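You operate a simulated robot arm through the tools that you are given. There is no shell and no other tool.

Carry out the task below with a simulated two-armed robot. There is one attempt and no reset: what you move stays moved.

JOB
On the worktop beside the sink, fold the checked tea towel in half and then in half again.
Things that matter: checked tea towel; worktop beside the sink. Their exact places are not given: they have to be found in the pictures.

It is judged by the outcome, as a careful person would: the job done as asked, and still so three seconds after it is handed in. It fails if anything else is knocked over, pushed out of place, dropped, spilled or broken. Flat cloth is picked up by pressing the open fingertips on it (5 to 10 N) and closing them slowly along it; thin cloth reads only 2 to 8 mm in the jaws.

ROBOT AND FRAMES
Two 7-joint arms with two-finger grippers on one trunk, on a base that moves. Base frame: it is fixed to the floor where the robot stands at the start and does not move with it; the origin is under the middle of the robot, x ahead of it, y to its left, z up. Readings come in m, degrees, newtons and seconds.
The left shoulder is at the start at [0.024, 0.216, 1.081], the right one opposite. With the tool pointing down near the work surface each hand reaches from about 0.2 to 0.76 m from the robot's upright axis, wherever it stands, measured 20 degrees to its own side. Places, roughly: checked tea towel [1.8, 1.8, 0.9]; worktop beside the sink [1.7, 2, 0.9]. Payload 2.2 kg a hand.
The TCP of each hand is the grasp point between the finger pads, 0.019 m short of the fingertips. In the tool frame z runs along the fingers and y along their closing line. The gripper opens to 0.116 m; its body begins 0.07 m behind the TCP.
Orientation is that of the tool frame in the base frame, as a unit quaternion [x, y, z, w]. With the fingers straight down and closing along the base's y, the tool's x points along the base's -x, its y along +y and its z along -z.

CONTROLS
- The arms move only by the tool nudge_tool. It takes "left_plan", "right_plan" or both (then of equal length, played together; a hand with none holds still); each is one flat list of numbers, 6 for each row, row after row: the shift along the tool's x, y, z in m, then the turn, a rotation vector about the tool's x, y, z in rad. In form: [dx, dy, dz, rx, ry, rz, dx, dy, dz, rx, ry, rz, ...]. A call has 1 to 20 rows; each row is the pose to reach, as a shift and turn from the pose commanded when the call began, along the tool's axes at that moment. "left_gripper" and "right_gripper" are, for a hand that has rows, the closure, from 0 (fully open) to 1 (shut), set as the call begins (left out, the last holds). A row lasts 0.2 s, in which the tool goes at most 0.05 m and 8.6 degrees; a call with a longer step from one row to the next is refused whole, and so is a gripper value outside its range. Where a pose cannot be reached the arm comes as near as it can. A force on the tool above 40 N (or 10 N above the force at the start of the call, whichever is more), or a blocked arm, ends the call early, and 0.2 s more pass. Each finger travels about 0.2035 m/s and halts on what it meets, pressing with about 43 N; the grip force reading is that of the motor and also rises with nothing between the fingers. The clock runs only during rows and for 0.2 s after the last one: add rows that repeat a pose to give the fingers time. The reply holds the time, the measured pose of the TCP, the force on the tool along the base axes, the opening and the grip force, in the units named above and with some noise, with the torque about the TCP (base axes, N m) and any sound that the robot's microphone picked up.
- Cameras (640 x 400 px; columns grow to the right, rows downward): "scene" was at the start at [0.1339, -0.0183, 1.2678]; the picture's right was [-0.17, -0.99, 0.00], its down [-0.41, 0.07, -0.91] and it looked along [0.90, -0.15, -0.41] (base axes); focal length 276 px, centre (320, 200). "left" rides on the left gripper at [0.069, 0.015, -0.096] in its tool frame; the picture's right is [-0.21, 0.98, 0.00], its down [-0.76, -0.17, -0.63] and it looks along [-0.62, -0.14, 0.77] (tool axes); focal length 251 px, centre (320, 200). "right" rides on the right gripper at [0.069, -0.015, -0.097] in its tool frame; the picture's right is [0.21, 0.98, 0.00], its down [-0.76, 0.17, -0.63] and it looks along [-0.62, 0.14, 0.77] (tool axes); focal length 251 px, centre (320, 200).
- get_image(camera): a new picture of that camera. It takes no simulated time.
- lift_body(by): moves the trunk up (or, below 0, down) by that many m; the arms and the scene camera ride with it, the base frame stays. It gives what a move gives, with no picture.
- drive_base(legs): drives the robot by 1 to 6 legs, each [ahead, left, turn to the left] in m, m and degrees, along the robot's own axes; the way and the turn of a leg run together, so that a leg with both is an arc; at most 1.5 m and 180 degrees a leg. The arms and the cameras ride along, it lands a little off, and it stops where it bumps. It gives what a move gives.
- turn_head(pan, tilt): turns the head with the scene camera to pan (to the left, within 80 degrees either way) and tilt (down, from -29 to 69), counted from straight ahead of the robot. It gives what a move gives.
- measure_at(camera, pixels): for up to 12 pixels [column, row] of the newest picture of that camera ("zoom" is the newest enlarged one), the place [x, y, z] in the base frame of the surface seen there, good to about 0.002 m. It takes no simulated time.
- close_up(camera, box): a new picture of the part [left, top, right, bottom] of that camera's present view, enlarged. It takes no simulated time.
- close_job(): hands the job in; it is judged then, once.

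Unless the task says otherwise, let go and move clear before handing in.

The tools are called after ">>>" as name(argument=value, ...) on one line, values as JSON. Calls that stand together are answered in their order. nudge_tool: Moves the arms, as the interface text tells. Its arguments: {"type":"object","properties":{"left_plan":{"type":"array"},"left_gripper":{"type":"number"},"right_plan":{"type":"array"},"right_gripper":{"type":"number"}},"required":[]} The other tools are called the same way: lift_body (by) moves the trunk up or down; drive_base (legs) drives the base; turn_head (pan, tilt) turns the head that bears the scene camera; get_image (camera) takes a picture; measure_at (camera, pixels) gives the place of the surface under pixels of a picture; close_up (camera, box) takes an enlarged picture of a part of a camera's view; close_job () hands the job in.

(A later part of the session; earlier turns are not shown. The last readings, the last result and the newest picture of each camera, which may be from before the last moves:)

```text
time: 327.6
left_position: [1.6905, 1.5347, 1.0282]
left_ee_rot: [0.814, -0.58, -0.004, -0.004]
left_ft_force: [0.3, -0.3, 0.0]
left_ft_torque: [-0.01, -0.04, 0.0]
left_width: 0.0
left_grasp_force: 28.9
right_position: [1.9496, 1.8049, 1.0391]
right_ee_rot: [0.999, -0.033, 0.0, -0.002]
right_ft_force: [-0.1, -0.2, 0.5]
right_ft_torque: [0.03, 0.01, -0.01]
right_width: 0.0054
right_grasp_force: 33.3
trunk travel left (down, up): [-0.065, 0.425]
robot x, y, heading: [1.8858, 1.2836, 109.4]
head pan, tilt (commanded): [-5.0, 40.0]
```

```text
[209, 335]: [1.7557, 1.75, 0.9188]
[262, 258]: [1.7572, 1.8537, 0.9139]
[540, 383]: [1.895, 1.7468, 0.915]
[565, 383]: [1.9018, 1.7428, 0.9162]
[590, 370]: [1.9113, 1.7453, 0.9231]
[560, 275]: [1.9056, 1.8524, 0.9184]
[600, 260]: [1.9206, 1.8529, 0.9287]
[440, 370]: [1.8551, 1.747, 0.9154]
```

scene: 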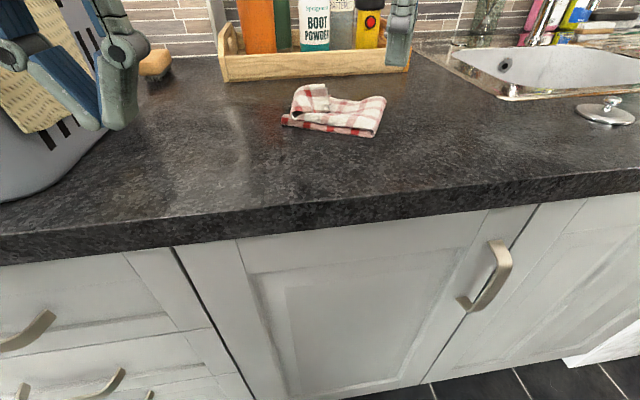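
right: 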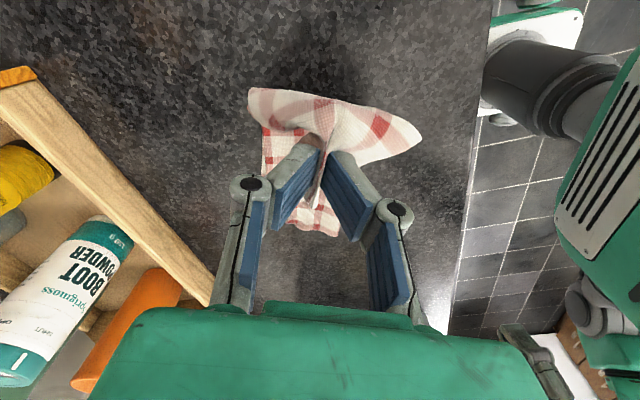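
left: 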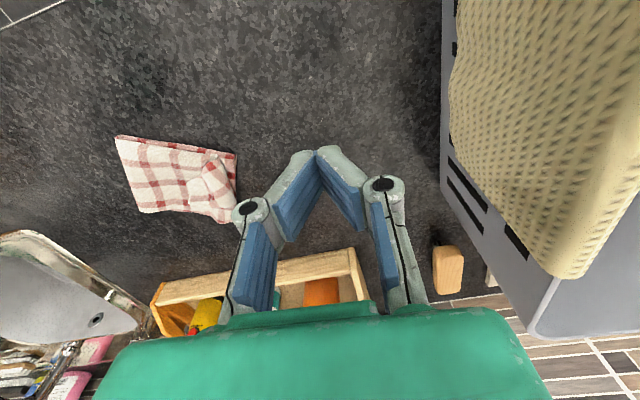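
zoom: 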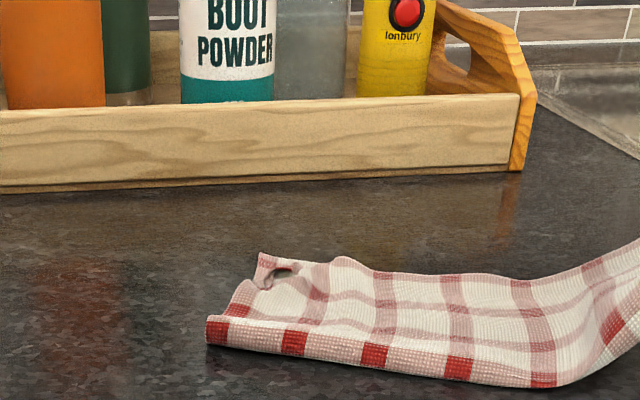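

The left end is at x = 1.756, so the carried end has to land there with the grip at x = 1.776. I lay it down along a low path to the left, stopping about 1 cm above contact.

>>> nudge_tool(right_plan=[-0.0146, 0.001, 0.007, 0, 0, 0, -0.0345, 0.0018, 0.015, 0, 0, 0, -0.0575, 0.0028, 0.024, 0, 0, 0, -0.0794, 0.0038, 0.033, 0, 0, 0, -0.1014, 0.0047, 0.043, 0, 0, 0, -0.1213, 0.0055, 0.053, 0, 0, 0, -0.1393, 0.0062, 0.063, 0, 0, 0, -0.1543, 0.0072, 0.073, 0, 0, 0, -0.1653, 0.0079, 0.082, 0, 0, 0, -0.1713, 0.0083, 0.09, 0, 0, 0, -0.1733, 0.0085, 0.094, 0, 0, 0, -0.1733, 0.0085, 0.094, 0, 0, 0])

>>> close_up(camera="scene", box=[270, 30, 450, 145])

>>> get_image(camera="right")

```text
time: 330.2
left_position: [1.6891, 1.5345, 1.0286]
left_ee_rot: [0.814, -0.581, -0.004, -0.004]
left_ft_force: [-0.5, -0.4, 0.7]
left_ft_torque: [0.01, 0.01, 0.01]
left_width: 0.0
left_grasp_force: 28.3
right_position: [1.7745, 1.8076, 0.9473]
right_ee_rot: [0.999, -0.034, 0.0, -0.002]
right_ft_force: [0.3, -0.1, 0.2]
right_ft_torque: [0.01, 0.01, 0.0]
right_width: 0.0056
right_grasp_force: 33.9
trunk travel left (down, up): [-0.065, 0.425]
robot x, y, heading: [1.8824, 1.2889, 109.3]
head pan, tilt (commanded): [-5.0, 40.0]
```

```text
3.48 times, centred on (360, 88) of scene
```

zoom: 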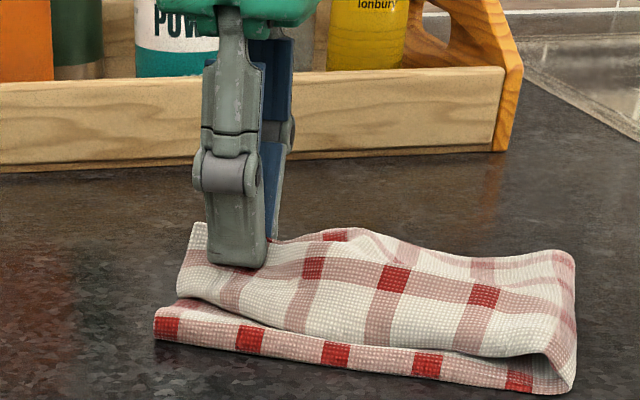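

```text
taken
```

right: 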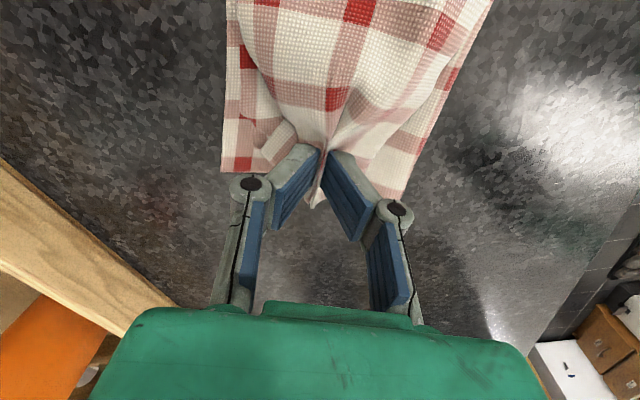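

The upper half now lies right over the lower one, with the crease at (570,380) and both left ends together. I lower to a light press and spread the gather by opening slowly.

>>> nudge_tool(right_plan=[-0.001, 0, 0.004, 0, 0, 0, -0.002, 0, 0.008, 0, 0, 0, -0.002, 0, 0.01, 0, 0, 0, -0.002, 0, 0.01, 0, 0, 0])

>>> nudge_tool(right_plan=[0, 0, 0.0015, 0, 0, 0, 0, 0, 0.0025, 0, 0, 0, 0, 0, 0.0025, 0, 0, 0])

```text
time: 331.2
left_position: [1.6896, 1.5337, 1.0273]
left_ee_rot: [0.815, -0.58, -0.003, -0.004]
left_ft_force: [-0.3, -0.5, -1.0]
left_ft_torque: [-0.03, 0.03, 0.03]
left_width: 0.0003
left_grasp_force: 28.1
right_position: [1.772, 1.8077, 0.9371]
right_ee_rot: [0.999, -0.034, -0.001, -0.002]
right_ft_force: [-0.3, -0.5, 0.3]
right_ft_torque: [0.01, -0.03, 0.0]
right_width: 0.0053
right_grasp_force: 33.9
trunk travel left (down, up): [-0.065, 0.425]
robot x, y, heading: [1.8888, 1.285, 109.4]
head pan, tilt (commanded): [-5.0, 40.0]
```

```text
time: 332.0
left_position: [1.6893, 1.533, 1.0285]
left_ee_rot: [0.814, -0.581, -0.004, -0.004]
left_ft_force: [0.5, -0.7, 0.1]
left_ft_torque: [-0.02, 0.01, 0.0]
left_width: 0.0002
left_grasp_force: 28.2
right_position: [1.7721, 1.8076, 0.9341]
right_ee_rot: [0.999, -0.034, 0.0, -0.002]
right_ft_force: [0.5, 1.1, 2.7]
right_ft_torque: [0.0, 0.02, -0.04]
right_width: 0.0055
right_grasp_force: 33.4
trunk travel left (down, up): [-0.065, 0.425]
robot x, y, heading: [1.8859, 1.2864, 109.3]
head pan, tilt (commanded): [-5.0, 40.0]
```

>>> nudge_tool(right_plan=[0, 0, 0.001, 0, 0, 0, 0, 0, 0.001, 0, 0, 0], right_gripper=0.93)

>>> nudge_tool(right_plan=[0, 0, 0, 0, 0, 0, 0, 0, 0, 0, 0, 0], right_gripper=0.85)

>>> nudge_tool(right_plan=[0, 0, 0, 0, 0, 0, 0, 0, 0, 0, 0, 0], right_gripper=0.77)

>>> nudge_tool(right_plan=[0, 0, 0, 0, 0, 0, 0, 0, 0, 0, 0, 0], right_gripper=0.68)

>>> get_image(camera="right")

>>> close_up(camera="scene", box=[270, 30, 450, 145])

```text
time: 332.6
left_position: [1.6898, 1.5345, 1.0276]
left_ee_rot: [0.814, -0.581, -0.005, -0.004]
left_ft_force: [0.2, -0.3, 1.0]
left_ft_torque: [-0.03, 0.03, 0.0]
left_width: 0.0001
left_grasp_force: 28.8
right_position: [1.7712, 1.8078, 0.9338]
right_ee_rot: [0.999, -0.034, -0.001, -0.002]
right_ft_force: [0.5, 1.0, 8.3]
right_ft_torque: [0.01, -0.02, 0.0]
right_width: 0.0087
right_grasp_force: 0.7
trunk travel left (down, up): [-0.065, 0.425]
robot x, y, heading: [1.8826, 1.2818, 109.2]
head pan, tilt (commanded): [-5.0, 40.0]
```

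```text
time: 333.2
left_position: [1.6897, 1.5329, 1.0273]
left_ee_rot: [0.814, -0.581, -0.004, -0.004]
left_ft_force: [-0.2, 0.7, 0.2]
left_ft_torque: [-0.02, -0.01, -0.04]
left_width: 0.0
left_grasp_force: 28.6
right_position: [1.7711, 1.8082, 0.9335]
right_ee_rot: [0.999, -0.034, 0.0, -0.001]
right_ft_force: [0.0, 1.0, 5.5]
right_ft_torque: [0.02, 0.01, -0.02]
right_width: 0.0176
right_grasp_force: 0.2
trunk travel left (down, up): [-0.065, 0.425]
robot x, y, heading: [1.8858, 1.2882, 109.7]
head pan, tilt (commanded): [-5.0, 40.0]
```

```text
time: 333.8
left_position: [1.6891, 1.5331, 1.0274]
left_ee_rot: [0.814, -0.581, -0.003, -0.004]
left_ft_force: [-0.3, -0.1, 0.5]
left_ft_torque: [-0.03, -0.02, 0.0]
left_width: 0.0
left_grasp_force: 28.0
right_position: [1.7725, 1.8074, 0.9337]
right_ee_rot: [0.999, -0.035, -0.001, -0.002]
right_ft_force: [-0.3, -1.0, 5.0]
right_ft_torque: [0.0, 0.02, 0.0]
right_width: 0.0274
right_grasp_force: 0.1
trunk travel left (down, up): [-0.065, 0.425]
robot x, y, heading: [1.884, 1.285, 109.1]
head pan, tilt (commanded): [-5.0, 40.0]
```

```text
time: 334.4
left_position: [1.69, 1.5337, 1.0297]
left_ee_rot: [0.815, -0.58, -0.003, -0.004]
left_ft_force: [0.5, -0.4, 0.1]
left_ft_torque: [-0.02, -0.01, 0.02]
left_width: 0.0002
left_grasp_force: 28.6
right_position: [1.7721, 1.8083, 0.9334]
right_ee_rot: [0.999, -0.034, 0.0, -0.002]
right_ft_force: [-0.4, 0.3, 4.1]
right_ft_torque: [0.03, 0.02, 0.0]
right_width: 0.038
right_grasp_force: 0.0
trunk travel left (down, up): [-0.065, 0.425]
robot x, y, heading: [1.8849, 1.2848, 109.5]
head pan, tilt (commanded): [-5.0, 40.0]
```

```text
taken
```

right: 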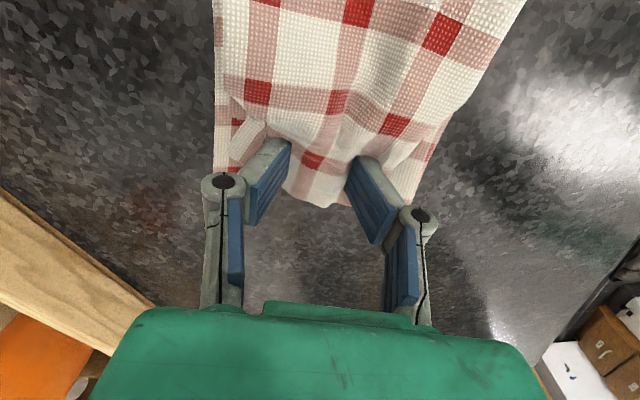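

```text
3.48 times, centred on (360, 88) of scene
```

zoom: 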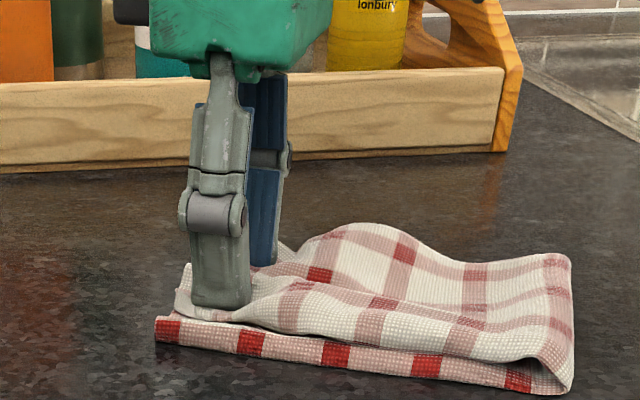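

The gather spreads well. I open a little more and lift off.

>>> nudge_tool(right_plan=[0, 0, 0, 0, 0, 0, 0, 0, 0, 0, 0, 0], right_gripper=0.58)

>>> nudge_tool(right_plan=[0, 0, -0.01, 0, 0, 0, 0, 0, -0.025, 0, 0, 0, 0, 0, -0.045, 0, 0, 0, 0.015, 0, -0.065, 0, 0, 0, 0.04, 0, -0.08, 0, 0, 0, 0.07, 0, -0.085, 0, 0, 0, 0.1, 0.01, -0.09, 0, 0, 0, 0.13, 0.02, -0.09, 0, 0, 0, 0.13, 0.02, -0.09, 0, 0, 0])

>>> close_up(camera="scene", box=[270, 40, 430, 145])

>>> get_image(camera="right")

```text
time: 335.0
left_position: [1.6902, 1.5346, 1.0274]
left_ee_rot: [0.814, -0.581, -0.003, -0.004]
left_ft_force: [-0.1, 0.3, 0.0]
left_ft_torque: [0.01, -0.02, 0.01]
left_width: 0.0001
left_grasp_force: 28.5
right_position: [1.7718, 1.8076, 0.9333]
right_ee_rot: [0.999, -0.034, 0.001, -0.002]
right_ft_force: [-0.5, -0.5, 3.4]
right_ft_torque: [0.01, -0.01, -0.01]
right_width: 0.0496
right_grasp_force: 0.0
trunk travel left (down, up): [-0.065, 0.425]
robot x, y, heading: [1.884, 1.2858, 109.4]
head pan, tilt (commanded): [-5.0, 40.0]
```

```text
time: 337.0
left_position: [1.6891, 1.5343, 1.0275]
left_ee_rot: [0.814, -0.581, -0.004, -0.004]
left_ft_force: [-0.3, -0.4, 0.4]
left_ft_torque: [-0.03, 0.01, 0.0]
left_width: 0.0
left_grasp_force: 28.5
right_position: [1.9027, 1.7795, 1.0205]
right_ee_rot: [0.999, -0.035, 0.001, -0.002]
right_ft_force: [0.2, 0.9, -0.1]
right_ft_torque: [-0.03, -0.01, 0.02]
right_width: 0.0489
right_grasp_force: 0.0
trunk travel left (down, up): [-0.065, 0.425]
robot x, y, heading: [1.8815, 1.2887, 109.3]
head pan, tilt (commanded): [-5.0, 40.0]
```

```text
3.81 times, centred on (350, 92) of scene
```

zoom: 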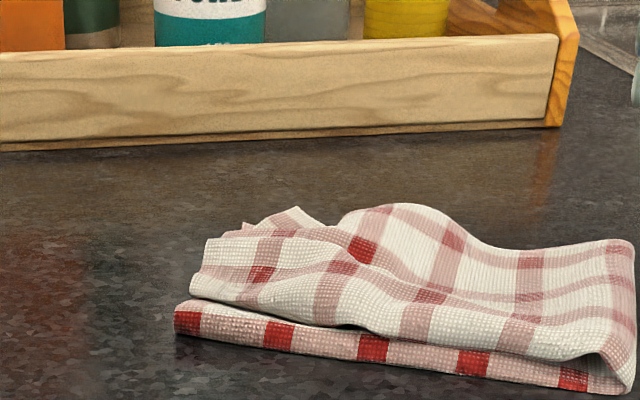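

```text
taken
```

right: 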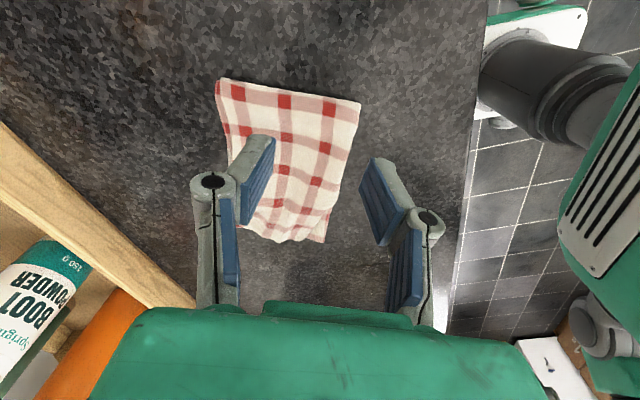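

Folded in four, with the ends together; the upper half has some soft wrinkles (hump at (400,220)). I look from above and measure how well it lines up.

>>> measure_at(camera="zoom", pixels=[[176, 315], [194, 290], [207, 245], [245, 230], [295, 212], [628, 380], [630, 245], [400, 210], [350, 240], [480, 240], [450, 300], [330, 300]])

>>> nudge_tool(right_plan=[0.02, 0.015, -0.01, 0, 0, 0, 0.04, 0.03, -0.02, 0, 0, 0, 0.05, 0.045, -0.03, 0, 0, 0, 0.05, 0.045, -0.03, 0, 0, 0])

>>> close_up(camera="right", box=[100, 100, 380, 280])

```text
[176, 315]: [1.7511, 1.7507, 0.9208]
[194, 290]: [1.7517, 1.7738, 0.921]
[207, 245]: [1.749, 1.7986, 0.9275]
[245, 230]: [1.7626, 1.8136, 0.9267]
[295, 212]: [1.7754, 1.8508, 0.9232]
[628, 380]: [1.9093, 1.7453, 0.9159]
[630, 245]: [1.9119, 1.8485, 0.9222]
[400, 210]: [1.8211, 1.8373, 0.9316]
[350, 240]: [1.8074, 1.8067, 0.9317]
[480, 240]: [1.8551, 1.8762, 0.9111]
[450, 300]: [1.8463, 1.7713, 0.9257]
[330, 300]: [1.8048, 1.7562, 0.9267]
```

```text
time: 338.0
left_position: [1.6907, 1.5344, 1.0276]
left_ee_rot: [0.814, -0.581, -0.004, -0.004]
left_ft_force: [-0.2, 0.1, 0.1]
left_ft_torque: [-0.02, 0.0, 0.02]
left_width: 0.0001
left_grasp_force: 28.3
right_position: [1.9477, 1.7301, 1.0531]
right_ee_rot: [0.999, -0.034, 0.0, -0.002]
right_ft_force: [-0.9, 0.3, -0.2]
right_ft_torque: [-0.05, 0.0, 0.0]
right_width: 0.0489
right_grasp_force: 0.0
trunk travel left (down, up): [-0.065, 0.425]
robot x, y, heading: [1.8888, 1.2874, 109.2]
head pan, tilt (commanded): [-5.0, 40.0]
```

```text
2.22 times, centred on (240, 190) of right
```

zoom: 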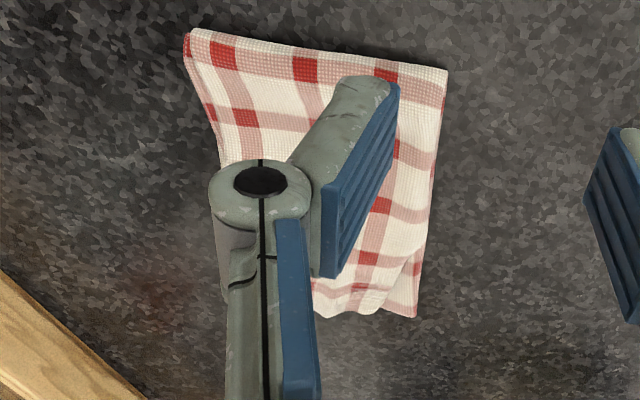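

The bundle measures 0.160 × 0.103 m with ends aligned within about 1 to 2 cm. To smooth the hump I turn the right hand so its fingers open along the long side, and will press and spread the wrinkle outward both ways.

>>> nudge_tool(right_plan=[0, 0, 0, 0, 0, 0.14, 0, 0, 0, 0, 0, 0.28, 0, 0, 0, 0, 0, 0.42, 0, 0, 0, 0, 0, 0.56, -0.02, -0.01, 0, 0, 0, 0.7, -0.04, -0.025, 0, 0, 0, 0.84, -0.06, -0.04, 0, 0, 0, 0.98, -0.085, -0.055, 0.01, 0, 0, 1.12, -0.11, -0.07, 0.025, 0, 0, 1.26, -0.13, -0.085, 0.045, 0, 0, 1.4, -0.1464, -0.0932, 0.06, 0, 0, 1.48, -0.1464, -0.0932, 0.075, 0, 0, 1.48, -0.1464, -0.0932, 0.075, 0, 0, 1.48], right_gripper=0.9)

>>> get_image(camera="right")

>>> close_up(camera="scene", box=[270, 40, 430, 145])

```text
time: 340.8
left_position: [1.6888, 1.5353, 1.0279]
left_ee_rot: [0.814, -0.581, -0.004, -0.003]
left_ft_force: [-0.6, -1.2, 0.7]
left_ft_torque: [0.02, 0.0, 0.03]
left_width: 0.0001
left_grasp_force: 29.2
right_position: [1.8063, 1.8347, 0.9764]
right_ee_rot: [0.715, -0.699, -0.002, -0.001]
right_ft_force: [-0.1, -0.5, -0.3]
right_ft_torque: [0.02, 0.01, -0.01]
right_width: 0.0115
right_grasp_force: 0.0
trunk travel left (down, up): [-0.065, 0.425]
robot x, y, heading: [1.8803, 1.288, 109.5]
head pan, tilt (commanded): [-5.0, 40.0]
```

```text
taken
```

right: 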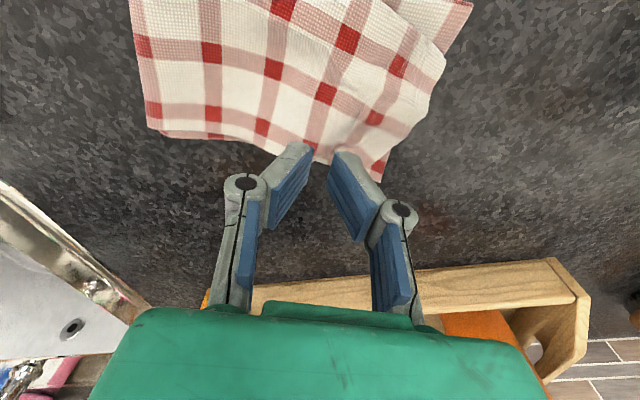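

```text
3.81 times, centred on (350, 92) of scene
```

zoom: 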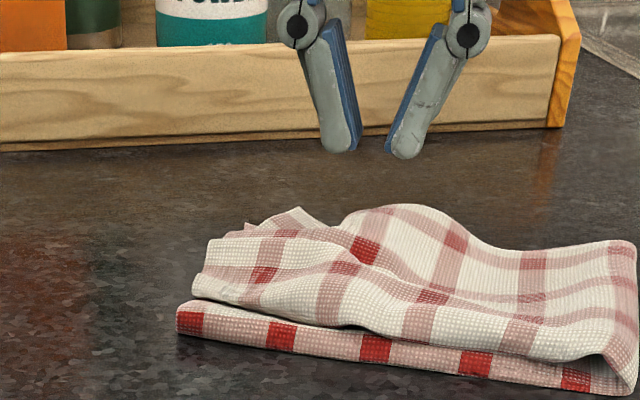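

From above the bundle looks tidy; the back edge runs (150,130)-(380,178). I lower the fingertips onto the hump for a light press.

>>> nudge_tool(right_plan=[0.005, 0, 0.01, 0, 0, 0, 0.01, 0, 0.02, 0, 0, 0, 0.01, 0, 0.03, 0, 0, 0, 0.01, 0, 0.036, 0, 0, 0, 0.01, 0, 0.036, 0, 0, 0])

>>> nudge_tool(right_plan=[0, 0, 0.002, 0, 0, 0, 0, 0, 0.003, 0, 0, 0, 0, 0, 0.003, 0, 0, 0])

```text
time: 342.0
left_position: [1.6891, 1.5343, 1.0274]
left_ee_rot: [0.814, -0.581, -0.004, -0.004]
left_ft_force: [0.4, 0.1, 0.8]
left_ft_torque: [0.0, 0.0, 0.0]
left_width: 0.0
left_grasp_force: 29.0
right_position: [1.8071, 1.8239, 0.9428]
right_ee_rot: [0.716, -0.699, -0.002, -0.001]
right_ft_force: [-0.3, 0.7, -0.5]
right_ft_torque: [0.0, -0.04, -0.02]
right_width: 0.0117
right_grasp_force: 0.0
trunk travel left (down, up): [-0.065, 0.425]
robot x, y, heading: [1.8865, 1.284, 109.6]
head pan, tilt (commanded): [-5.0, 40.0]
```

```text
time: 342.8
left_position: [1.6895, 1.5339, 1.0282]
left_ee_rot: [0.814, -0.581, -0.004, -0.004]
left_ft_force: [0.7, 0.9, -0.2]
left_ft_torque: [-0.04, 0.0, 0.0]
left_width: 0.0
left_grasp_force: 28.5
right_position: [1.8083, 1.823, 0.9389]
right_ee_rot: [0.715, -0.699, -0.002, -0.002]
right_ft_force: [-0.7, -0.1, 1.6]
right_ft_torque: [0.04, -0.01, 0.0]
right_width: 0.0114
right_grasp_force: 0.1
trunk travel left (down, up): [-0.065, 0.425]
robot x, y, heading: [1.8844, 1.2874, 109.2]
head pan, tilt (commanded): [-5.0, 40.0]
```

Contact is light (1.6 N). I press 1.5 mm more and open the fingers in steps to about 7.5 cm.

>>> nudge_tool(right_plan=[0, 0, 0.0015, 0, 0, 0, 0, 0, 0.0015, 0, 0, 0], right_gripper=0.8)

>>> nudge_tool(right_plan=[0, 0, 0, 0, 0, 0, 0, 0, 0, 0, 0, 0], right_gripper=0.7)

>>> nudge_tool(right_plan=[0, 0, 0, 0, 0, 0, 0, 0, 0, 0, 0, 0], right_gripper=0.6)

>>> nudge_tool(right_plan=[0, 0, 0, 0, 0, 0, 0, 0, 0, 0, 0, 0], right_gripper=0.5)

>>> nudge_tool(right_plan=[0, 0, 0, 0, 0, 0, 0, 0, 0, 0, 0, 0], right_gripper=0.4)

>>> close_up(camera="scene", box=[270, 40, 430, 145])

>>> get_image(camera="right")

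```text
time: 343.4
left_position: [1.6902, 1.5341, 1.0274]
left_ee_rot: [0.814, -0.581, -0.003, -0.004]
left_ft_force: [-1.0, 0.2, 0.3]
left_ft_torque: [-0.01, 0.0, 0.0]
left_width: 0.0002
left_grasp_force: 28.5
right_position: [1.8078, 1.8218, 0.9379]
right_ee_rot: [0.716, -0.698, -0.001, -0.001]
right_ft_force: [0.3, -0.5, 0.2]
right_ft_torque: [-0.03, -0.01, 0.0]
right_width: 0.0227
right_grasp_force: 0.0
trunk travel left (down, up): [-0.065, 0.425]
robot x, y, heading: [1.8845, 1.2846, 109.2]
head pan, tilt (commanded): [-5.0, 40.0]
```

```text
time: 344.0
left_position: [1.6889, 1.5349, 1.0281]
left_ee_rot: [0.814, -0.581, -0.005, -0.004]
left_ft_force: [0.1, 0.0, -0.3]
left_ft_torque: [0.01, 0.04, -0.03]
left_width: 0.0
left_grasp_force: 28.4
right_position: [1.8072, 1.8223, 0.9379]
right_ee_rot: [0.715, -0.699, -0.001, -0.001]
right_ft_force: [-0.2, -0.8, 0.8]
right_ft_torque: [-0.01, 0.01, 0.0]
right_width: 0.0347
right_grasp_force: 0.0
trunk travel left (down, up): [-0.065, 0.425]
robot x, y, heading: [1.884, 1.2829, 109.3]
head pan, tilt (commanded): [-5.0, 40.0]
```

```text
time: 344.6
left_position: [1.6896, 1.5338, 1.027]
left_ee_rot: [0.814, -0.581, -0.004, -0.004]
left_ft_force: [0.7, 0.1, -0.7]
left_ft_torque: [-0.02, -0.01, -0.02]
left_width: 0.0002
left_grasp_force: 28.5
right_position: [1.8067, 1.823, 0.938]
right_ee_rot: [0.715, -0.699, -0.001, -0.002]
right_ft_force: [0.5, 0.0, 0.9]
right_ft_torque: [0.0, -0.01, 0.02]
right_width: 0.0464
right_grasp_force: 0.1
trunk travel left (down, up): [-0.065, 0.425]
robot x, y, heading: [1.8867, 1.2839, 109.4]
head pan, tilt (commanded): [-5.0, 40.0]
```

```text
time: 345.2
left_position: [1.6894, 1.5337, 1.0278]
left_ee_rot: [0.814, -0.58, -0.004, -0.005]
left_ft_force: [0.5, 0.9, 0.4]
left_ft_torque: [0.02, 0.03, 0.01]
left_width: 0.0
left_grasp_force: 28.5
right_position: [1.8069, 1.8246, 0.9373]
right_ee_rot: [0.715, -0.699, -0.002, -0.001]
right_ft_force: [0.0, -0.2, 0.3]
right_ft_torque: [0.0, 0.02, 0.01]
right_width: 0.0579
right_grasp_force: 0.1
trunk travel left (down, up): [-0.065, 0.425]
robot x, y, heading: [1.8828, 1.2865, 109.3]
head pan, tilt (commanded): [-5.0, 40.0]
```

```text
time: 345.8
left_position: [1.6891, 1.5355, 1.0277]
left_ee_rot: [0.814, -0.581, -0.004, -0.004]
left_ft_force: [-0.4, 0.3, 0.3]
left_ft_torque: [-0.02, -0.01, 0.0]
left_width: 0.0
left_grasp_force: 27.9
right_position: [1.8072, 1.8239, 0.9386]
right_ee_rot: [0.716, -0.699, -0.001, -0.001]
right_ft_force: [0.9, -0.3, 0.5]
right_ft_torque: [0.0, -0.04, 0.02]
right_width: 0.0697
right_grasp_force: 0.0
trunk travel left (down, up): [-0.065, 0.425]
robot x, y, heading: [1.8832, 1.2852, 109.5]
head pan, tilt (commanded): [-5.0, 40.0]
```

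```text
3.81 times, centred on (350, 92) of scene
```

zoom: 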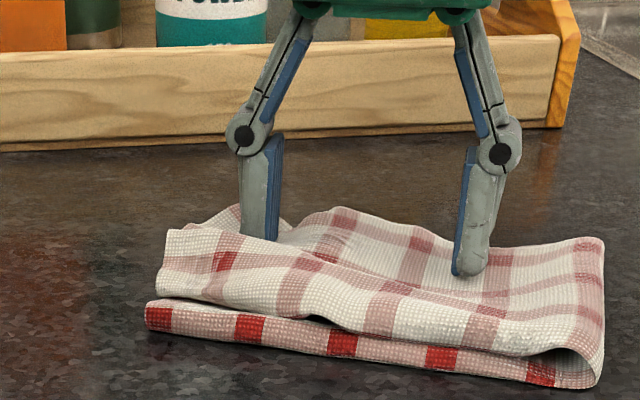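

```text
taken
```

right: 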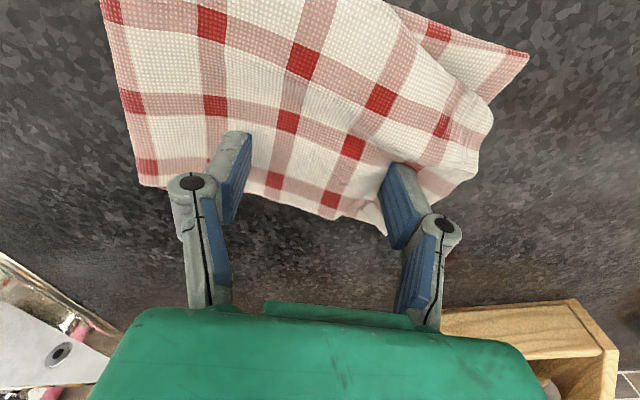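

The hump has been eased out. I lift the hand straight up, move it clear and inspect the result from several views.

>>> nudge_tool(right_plan=[0, 0, -0.01, 0, 0, 0, 0, 0, -0.025, 0, 0, 0, 0, 0, -0.045, 0, 0, 0, 0.01, -0.02, -0.065, 0, 0, 0, 0.02, -0.05, -0.08, 0, 0, 0, 0.03, -0.085, -0.09, 0, 0, 0, 0.04, -0.12, -0.1, 0, 0, 0, 0.05, -0.155, -0.1, 0, 0, 0, 0.06, -0.19, -0.1, 0, 0, 0, 0.06, -0.19, -0.1, 0, 0, 0])

>>> close_up(camera="scene", box=[270, 40, 430, 145])

>>> get_image(camera="scene")

>>> get_image(camera="right")

```text
time: 348.0
left_position: [1.6895, 1.5346, 1.0282]
left_ee_rot: [0.814, -0.581, -0.004, -0.004]
left_ft_force: [0.0, 0.0, 0.6]
left_ft_torque: [-0.02, 0.0, -0.01]
left_width: 0.0
left_grasp_force: 28.0
right_position: [1.9979, 1.7645, 1.0363]
right_ee_rot: [0.715, -0.7, -0.002, -0.001]
right_ft_force: [-0.9, 0.4, -0.3]
right_ft_torque: [-0.01, 0.02, 0.01]
right_width: 0.0696
right_grasp_force: 0.0
trunk travel left (down, up): [-0.065, 0.425]
robot x, y, heading: [1.8874, 1.2848, 109.1]
head pan, tilt (commanded): [-5.0, 40.0]
```

```text
3.81 times, centred on (350, 92) of scene
```

zoom: 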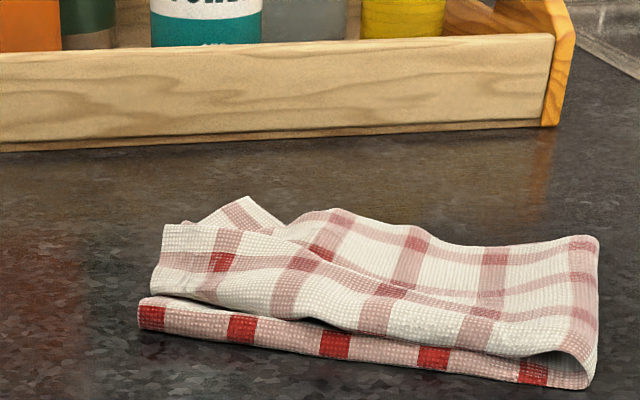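

```text
taken
```

scene: 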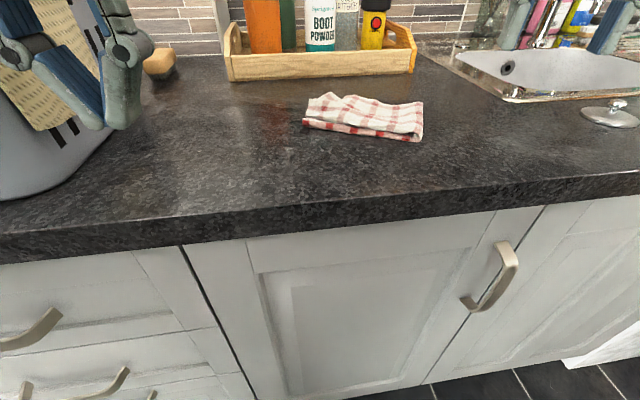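

```text
taken
```

right: 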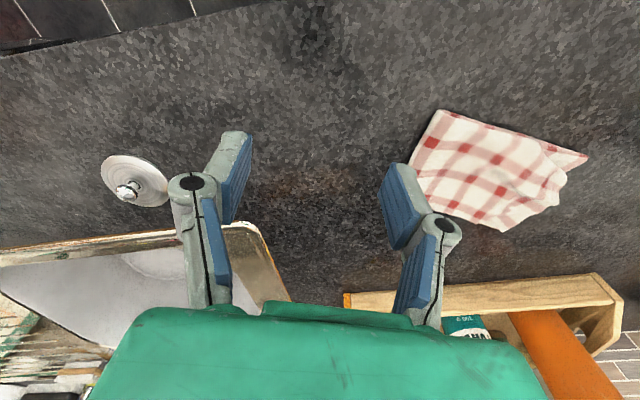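

I take a closer look at the left end from the right hand camera.

>>> close_up(camera="right", box=[400, 90, 600, 250])

>>> measure_at(camera="zoom", pixels=[[95, 55], [470, 175], [400, 200], [420, 220], [400, 290], [260, 350], [350, 320], [30, 250], [250, 130], [330, 250], [300, 160], [150, 270]])

```text
2.50 times, centred on (500, 170) of right
```

zoom: 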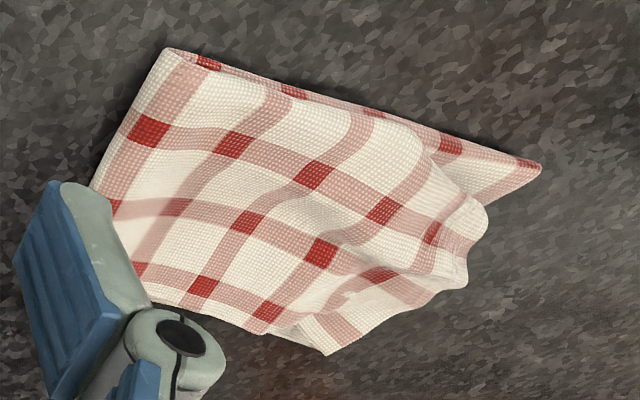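

```text
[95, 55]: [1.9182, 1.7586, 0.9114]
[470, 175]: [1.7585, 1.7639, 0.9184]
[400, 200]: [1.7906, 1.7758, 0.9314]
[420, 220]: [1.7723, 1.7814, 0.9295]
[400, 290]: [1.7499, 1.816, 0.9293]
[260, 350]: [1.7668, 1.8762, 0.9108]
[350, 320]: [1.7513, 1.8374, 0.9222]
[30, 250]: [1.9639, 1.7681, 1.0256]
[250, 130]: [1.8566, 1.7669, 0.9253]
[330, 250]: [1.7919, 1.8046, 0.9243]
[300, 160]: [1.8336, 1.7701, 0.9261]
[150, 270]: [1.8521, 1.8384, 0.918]
```

The ends match to within about 2 cm; the upper half's left end is still a bit gathered (0.08 m wide instead of 0.105). I turn the right hand again so it opens across the strip, and will spread that end toward both sides.

>>> nudge_tool(right_plan=[-0.0036, 0.0191, 0, 0, 0, -0.1233, -0.0072, 0.0382, 0, 0, 0, -0.2467, -0.0108, 0.0573, 0, 0, 0, -0.37, -0.0144, 0.0764, 0, 0, 0, -0.4933, -0.018, 0.0955, 0, 0, 0, -0.6167, -0.0215, 0.1145, 0, 0, 0, -0.74, -0.0251, 0.1336, 0, 0, 0, -0.8633, -0.0287, 0.1527, 0, 0, 0, -0.9867, -0.0323, 0.1718, 0.01, 0, 0, -1.11, -0.0359, 0.1909, 0.025, 0, 0, -1.2333, -0.0395, 0.21, 0.045, 0, 0, -1.3567, -0.0431, 0.2291, 0.06, 0, 0, -1.48, -0.0431, 0.2291, 0.066, 0, 0, -1.48, -0.0431, 0.2291, 0.066, 0, 0, -1.48], right_gripper=0.9)

>>> get_image(camera="right")

>>> close_up(camera="scene", box=[270, 40, 430, 145])

```text
time: 351.0
left_position: [1.6889, 1.534, 1.0275]
left_ee_rot: [0.814, -0.58, -0.003, -0.004]
left_ft_force: [0.0, -0.3, 0.0]
left_ft_torque: [-0.03, 0.04, -0.03]
left_width: 0.0
left_grasp_force: 28.9
right_position: [1.7689, 1.8051, 0.9727]
right_ee_rot: [0.999, -0.034, 0.0, -0.001]
right_ft_force: [0.5, 0.0, -0.2]
right_ft_torque: [0.02, 0.02, 0.01]
right_width: 0.0113
right_grasp_force: 0.0
trunk travel left (down, up): [-0.065, 0.425]
robot x, y, heading: [1.8802, 1.29, 109.6]
head pan, tilt (commanded): [-5.0, 40.0]
```

```text
taken
```

right: 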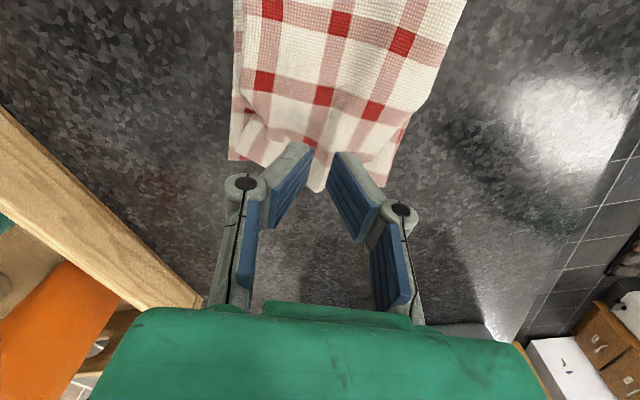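

```text
3.81 times, centred on (350, 92) of scene
```

zoom: 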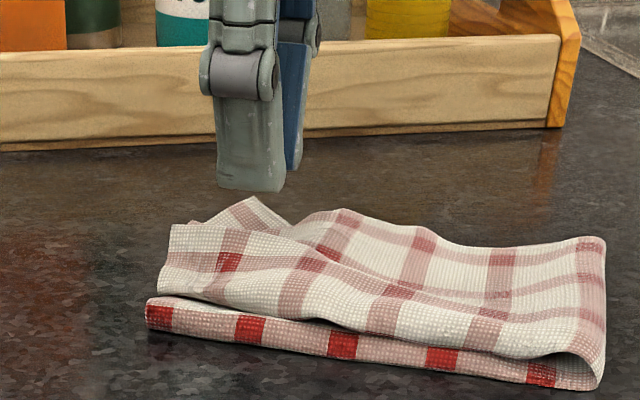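

The gathered end lies right below the fingers (outline from (232,160) to (385,185)). I lower to a light press and open across it.

>>> nudge_tool(right_plan=[0, 0, 0.01, 0, 0, 0, 0, 0, 0.02, 0, 0, 0, 0, 0, 0.03, 0, 0, 0, 0, 0, 0.034, 0, 0, 0, 0, 0, 0.034, 0, 0, 0])

>>> nudge_tool(right_plan=[0, 0, 0.0015, 0, 0, 0, 0, 0, 0.003, 0, 0, 0, 0, 0, 0.003, 0, 0, 0])

```text
time: 352.2
left_position: [1.6896, 1.5338, 1.0277]
left_ee_rot: [0.814, -0.581, -0.004, -0.003]
left_ft_force: [-0.7, -0.1, -0.7]
left_ft_torque: [0.01, -0.02, 0.01]
left_width: 0.0001
left_grasp_force: 28.5
right_position: [1.7694, 1.8058, 0.939]
right_ee_rot: [0.999, -0.034, 0.0, -0.002]
right_ft_force: [0.5, -0.5, -0.4]
right_ft_torque: [-0.01, 0.0, 0.01]
right_width: 0.0116
right_grasp_force: 0.1
trunk travel left (down, up): [-0.065, 0.425]
robot x, y, heading: [1.8883, 1.2886, 109.4]
head pan, tilt (commanded): [-5.0, 40.0]
```

```text
time: 353.0
left_position: [1.6899, 1.5346, 1.0279]
left_ee_rot: [0.814, -0.581, -0.005, -0.004]
left_ft_force: [-0.4, 0.0, 0.5]
left_ft_torque: [0.0, 0.01, -0.01]
left_width: 0.0
left_grasp_force: 28.1
right_position: [1.7699, 1.8048, 0.9351]
right_ee_rot: [0.999, -0.035, -0.001, -0.002]
right_ft_force: [0.0, 0.6, 1.5]
right_ft_torque: [-0.04, 0.04, -0.01]
right_width: 0.0112
right_grasp_force: 0.1
trunk travel left (down, up): [-0.065, 0.425]
robot x, y, heading: [1.8849, 1.2851, 109.4]
head pan, tilt (commanded): [-5.0, 40.0]
```

>>> nudge_tool(right_plan=[0, 0, 0.001, 0, 0, 0, 0, 0, 0.001, 0, 0, 0], right_gripper=0.8)

>>> nudge_tool(right_plan=[0, 0, 0.0005, 0, 0, 0, 0, 0, 0.0005, 0, 0, 0], right_gripper=0.7)

>>> nudge_tool(right_plan=[0, 0, 0, 0, 0, 0, 0, 0, 0, 0, 0, 0], right_gripper=0.6)

>>> nudge_tool(right_plan=[0, 0, 0, 0, 0, 0, 0, 0, 0, 0, 0, 0], right_gripper=0.5)

>>> nudge_tool(right_plan=[0, 0, 0, 0, 0, 0, 0, 0, 0, 0, 0, 0], right_gripper=0.38)

>>> get_image(camera="right")

>>> close_up(camera="scene", box=[270, 40, 430, 145])

```text
time: 353.6
left_position: [1.6895, 1.5353, 1.0268]
left_ee_rot: [0.814, -0.581, -0.004, -0.004]
left_ft_force: [0.1, 0.5, 0.3]
left_ft_torque: [0.03, -0.01, 0.01]
left_width: 0.0001
left_grasp_force: 28.4
right_position: [1.7703, 1.805, 0.9343]
right_ee_rot: [0.999, -0.033, 0.0, -0.002]
right_ft_force: [1.4, -0.7, 5.4]
right_ft_torque: [-0.04, -0.03, 0.03]
right_width: 0.0232
right_grasp_force: 0.1
trunk travel left (down, up): [-0.065, 0.425]
robot x, y, heading: [1.887, 1.2878, 109.3]
head pan, tilt (commanded): [-5.0, 40.0]
```

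```text
time: 354.2
left_position: [1.69, 1.5333, 1.0289]
left_ee_rot: [0.814, -0.581, -0.004, -0.005]
left_ft_force: [0.8, -0.2, -0.1]
left_ft_torque: [0.0, -0.02, 0.02]
left_width: 0.0003
left_grasp_force: 28.4
right_position: [1.7702, 1.8042, 0.9342]
right_ee_rot: [0.999, -0.034, 0.0, -0.003]
right_ft_force: [1.1, -0.3, 4.3]
right_ft_torque: [0.01, 0.03, -0.01]
right_width: 0.0357
right_grasp_force: 0.0
trunk travel left (down, up): [-0.065, 0.425]
robot x, y, heading: [1.8829, 1.2853, 109.6]
head pan, tilt (commanded): [-5.0, 40.0]
```

```text
time: 354.8
left_position: [1.6891, 1.5339, 1.0269]
left_ee_rot: [0.814, -0.581, -0.004, -0.004]
left_ft_force: [-0.3, -0.1, 0.1]
left_ft_torque: [0.0, -0.02, 0.0]
left_width: 0.0001
left_grasp_force: 28.6
right_position: [1.769, 1.8052, 0.9327]
right_ee_rot: [0.999, -0.034, 0.0, -0.002]
right_ft_force: [-0.1, 0.1, 3.8]
right_ft_torque: [-0.01, -0.01, 0.04]
right_width: 0.0467
right_grasp_force: 0.0
trunk travel left (down, up): [-0.065, 0.425]
robot x, y, heading: [1.8852, 1.2861, 109.5]
head pan, tilt (commanded): [-5.0, 40.0]
```

```text
time: 355.4
left_position: [1.6893, 1.5335, 1.028]
left_ee_rot: [0.814, -0.581, -0.004, -0.003]
left_ft_force: [0.8, 0.2, -0.6]
left_ft_torque: [0.01, 0.02, -0.01]
left_width: 0.0
left_grasp_force: 28.4
right_position: [1.7687, 1.8051, 0.9343]
right_ee_rot: [0.999, -0.034, 0.0, -0.002]
right_ft_force: [0.6, 0.6, 4.3]
right_ft_torque: [-0.02, -0.03, 0.04]
right_width: 0.0569
right_grasp_force: 0.0
trunk travel left (down, up): [-0.065, 0.425]
robot x, y, heading: [1.8834, 1.2889, 109.4]
head pan, tilt (commanded): [-5.0, 40.0]
```

```text
time: 356.0
left_position: [1.6896, 1.5352, 1.0277]
left_ee_rot: [0.814, -0.581, -0.004, -0.004]
left_ft_force: [-0.5, -0.1, 1.5]
left_ft_torque: [-0.02, 0.05, 0.01]
left_width: 0.0001
left_grasp_force: 28.4
right_position: [1.7692, 1.805, 0.9331]
right_ee_rot: [0.999, -0.034, -0.001, -0.002]
right_ft_force: [-0.5, 0.1, 1.3]
right_ft_torque: [0.04, -0.03, -0.01]
right_width: 0.0712
right_grasp_force: 0.1
trunk travel left (down, up): [-0.065, 0.425]
robot x, y, heading: [1.8835, 1.2835, 109.3]
head pan, tilt (commanded): [-5.0, 40.0]
```

```text
taken
```

right: 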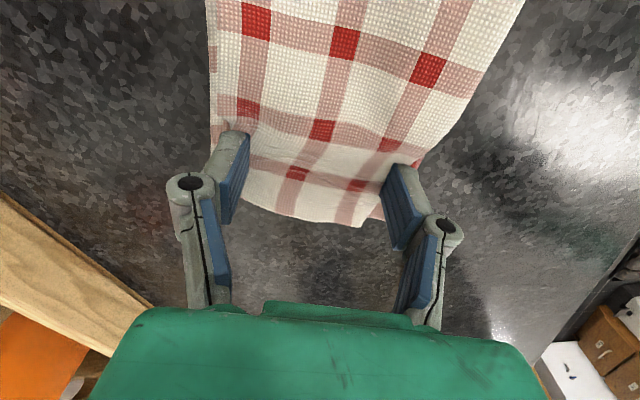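

```text
3.81 times, centred on (350, 92) of scene
```

zoom: 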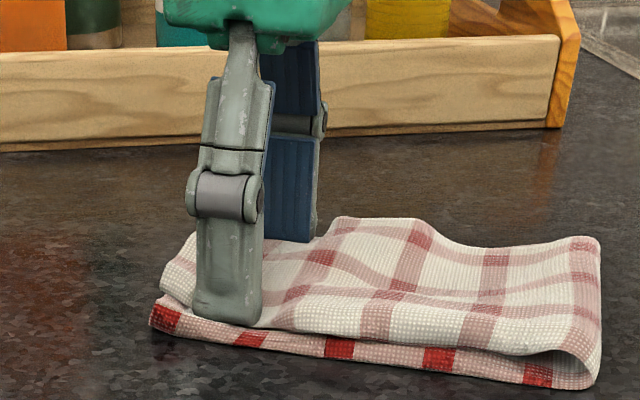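

That spread the end beautifully flat and wide. I lift straight off, move the hand clear to the right and inspect.

>>> nudge_tool(right_plan=[0, 0, -0.01, 0, 0, 0, 0, 0, -0.025, 0, 0, 0, 0, 0, -0.045, 0, 0, 0, 0.02, 0, -0.065, 0, 0, 0, 0.05, 0, -0.08, 0, 0, 0, 0.085, 0.005, -0.09, 0, 0, 0, 0.12, 0.01, -0.1, 0, 0, 0, 0.155, 0.02, -0.1, 0, 0, 0, 0.19, 0.03, -0.1, 0, 0, 0, 0.22, 0.04, -0.1, 0, 0, 0])

>>> close_up(camera="scene", box=[270, 40, 430, 145])

>>> get_image(camera="right")

>>> measure_at(camera="zoom", pixels=[[152, 315], [170, 275], [200, 235], [240, 230], [300, 235], [597, 380], [598, 240], [340, 220], [420, 225], [300, 290], [450, 300], [500, 255]])

```text
time: 358.2
left_position: [1.6927, 1.5349, 1.028]
left_ee_rot: [0.814, -0.58, -0.005, -0.002]
left_ft_force: [-0.4, -0.3, 0.3]
left_ft_torque: [-0.02, 0.03, -0.01]
left_width: 0.0
left_grasp_force: 28.8
right_position: [1.9916, 1.7549, 1.0347]
right_ee_rot: [0.999, -0.034, -0.001, -0.001]
right_ft_force: [-0.7, 1.3, 0.5]
right_ft_torque: [-0.01, 0.0, -0.01]
right_width: 0.0719
right_grasp_force: 0.1
trunk travel left (down, up): [-0.065, 0.425]
robot x, y, heading: [1.8807, 1.2887, 109.5]
head pan, tilt (commanded): [-5.0, 40.0]
```

```text
3.81 times, centred on (350, 92) of scene
```

zoom: 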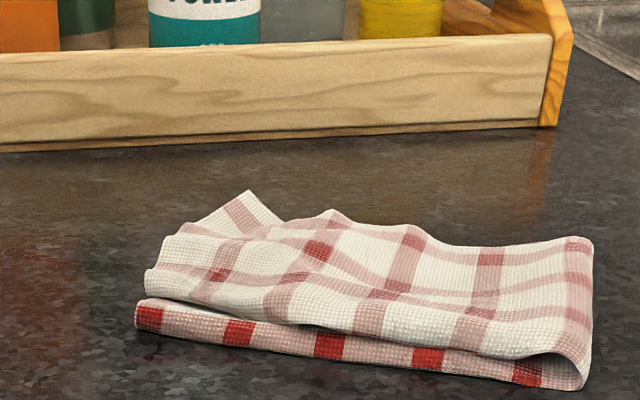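

```text
taken
```

right: 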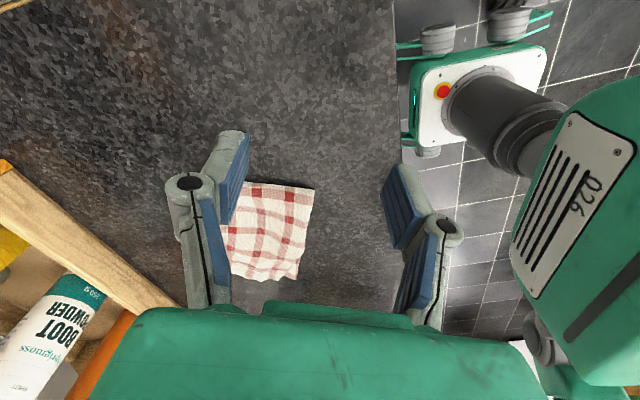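

```text
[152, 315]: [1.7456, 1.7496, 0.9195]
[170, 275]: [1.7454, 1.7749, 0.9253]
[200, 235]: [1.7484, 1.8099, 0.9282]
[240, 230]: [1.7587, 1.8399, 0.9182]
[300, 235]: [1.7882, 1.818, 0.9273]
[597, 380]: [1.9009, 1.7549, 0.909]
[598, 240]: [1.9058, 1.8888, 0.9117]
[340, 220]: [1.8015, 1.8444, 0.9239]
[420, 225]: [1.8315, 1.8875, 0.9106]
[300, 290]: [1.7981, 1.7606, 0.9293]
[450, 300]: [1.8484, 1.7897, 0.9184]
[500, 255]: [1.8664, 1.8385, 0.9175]
```

The bundle now looks neat: both left ends meet within about 1 cm, and only a small corner of the lower layer peeks out at (250,198). I check it with the left hand camera too.

>>> get_image(camera="left")

>>> close_up(camera="right", box=[210, 170, 330, 290])

```text
taken
```

left: 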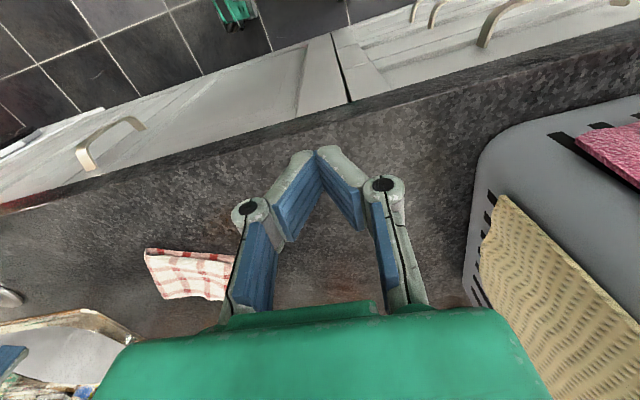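

```text
3.33 times, centred on (270, 230) of right
```

zoom: 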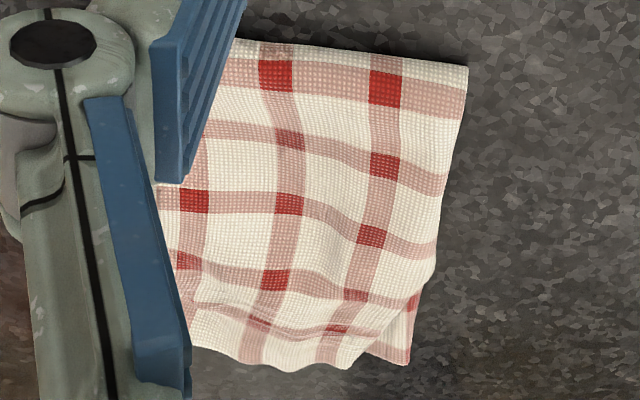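

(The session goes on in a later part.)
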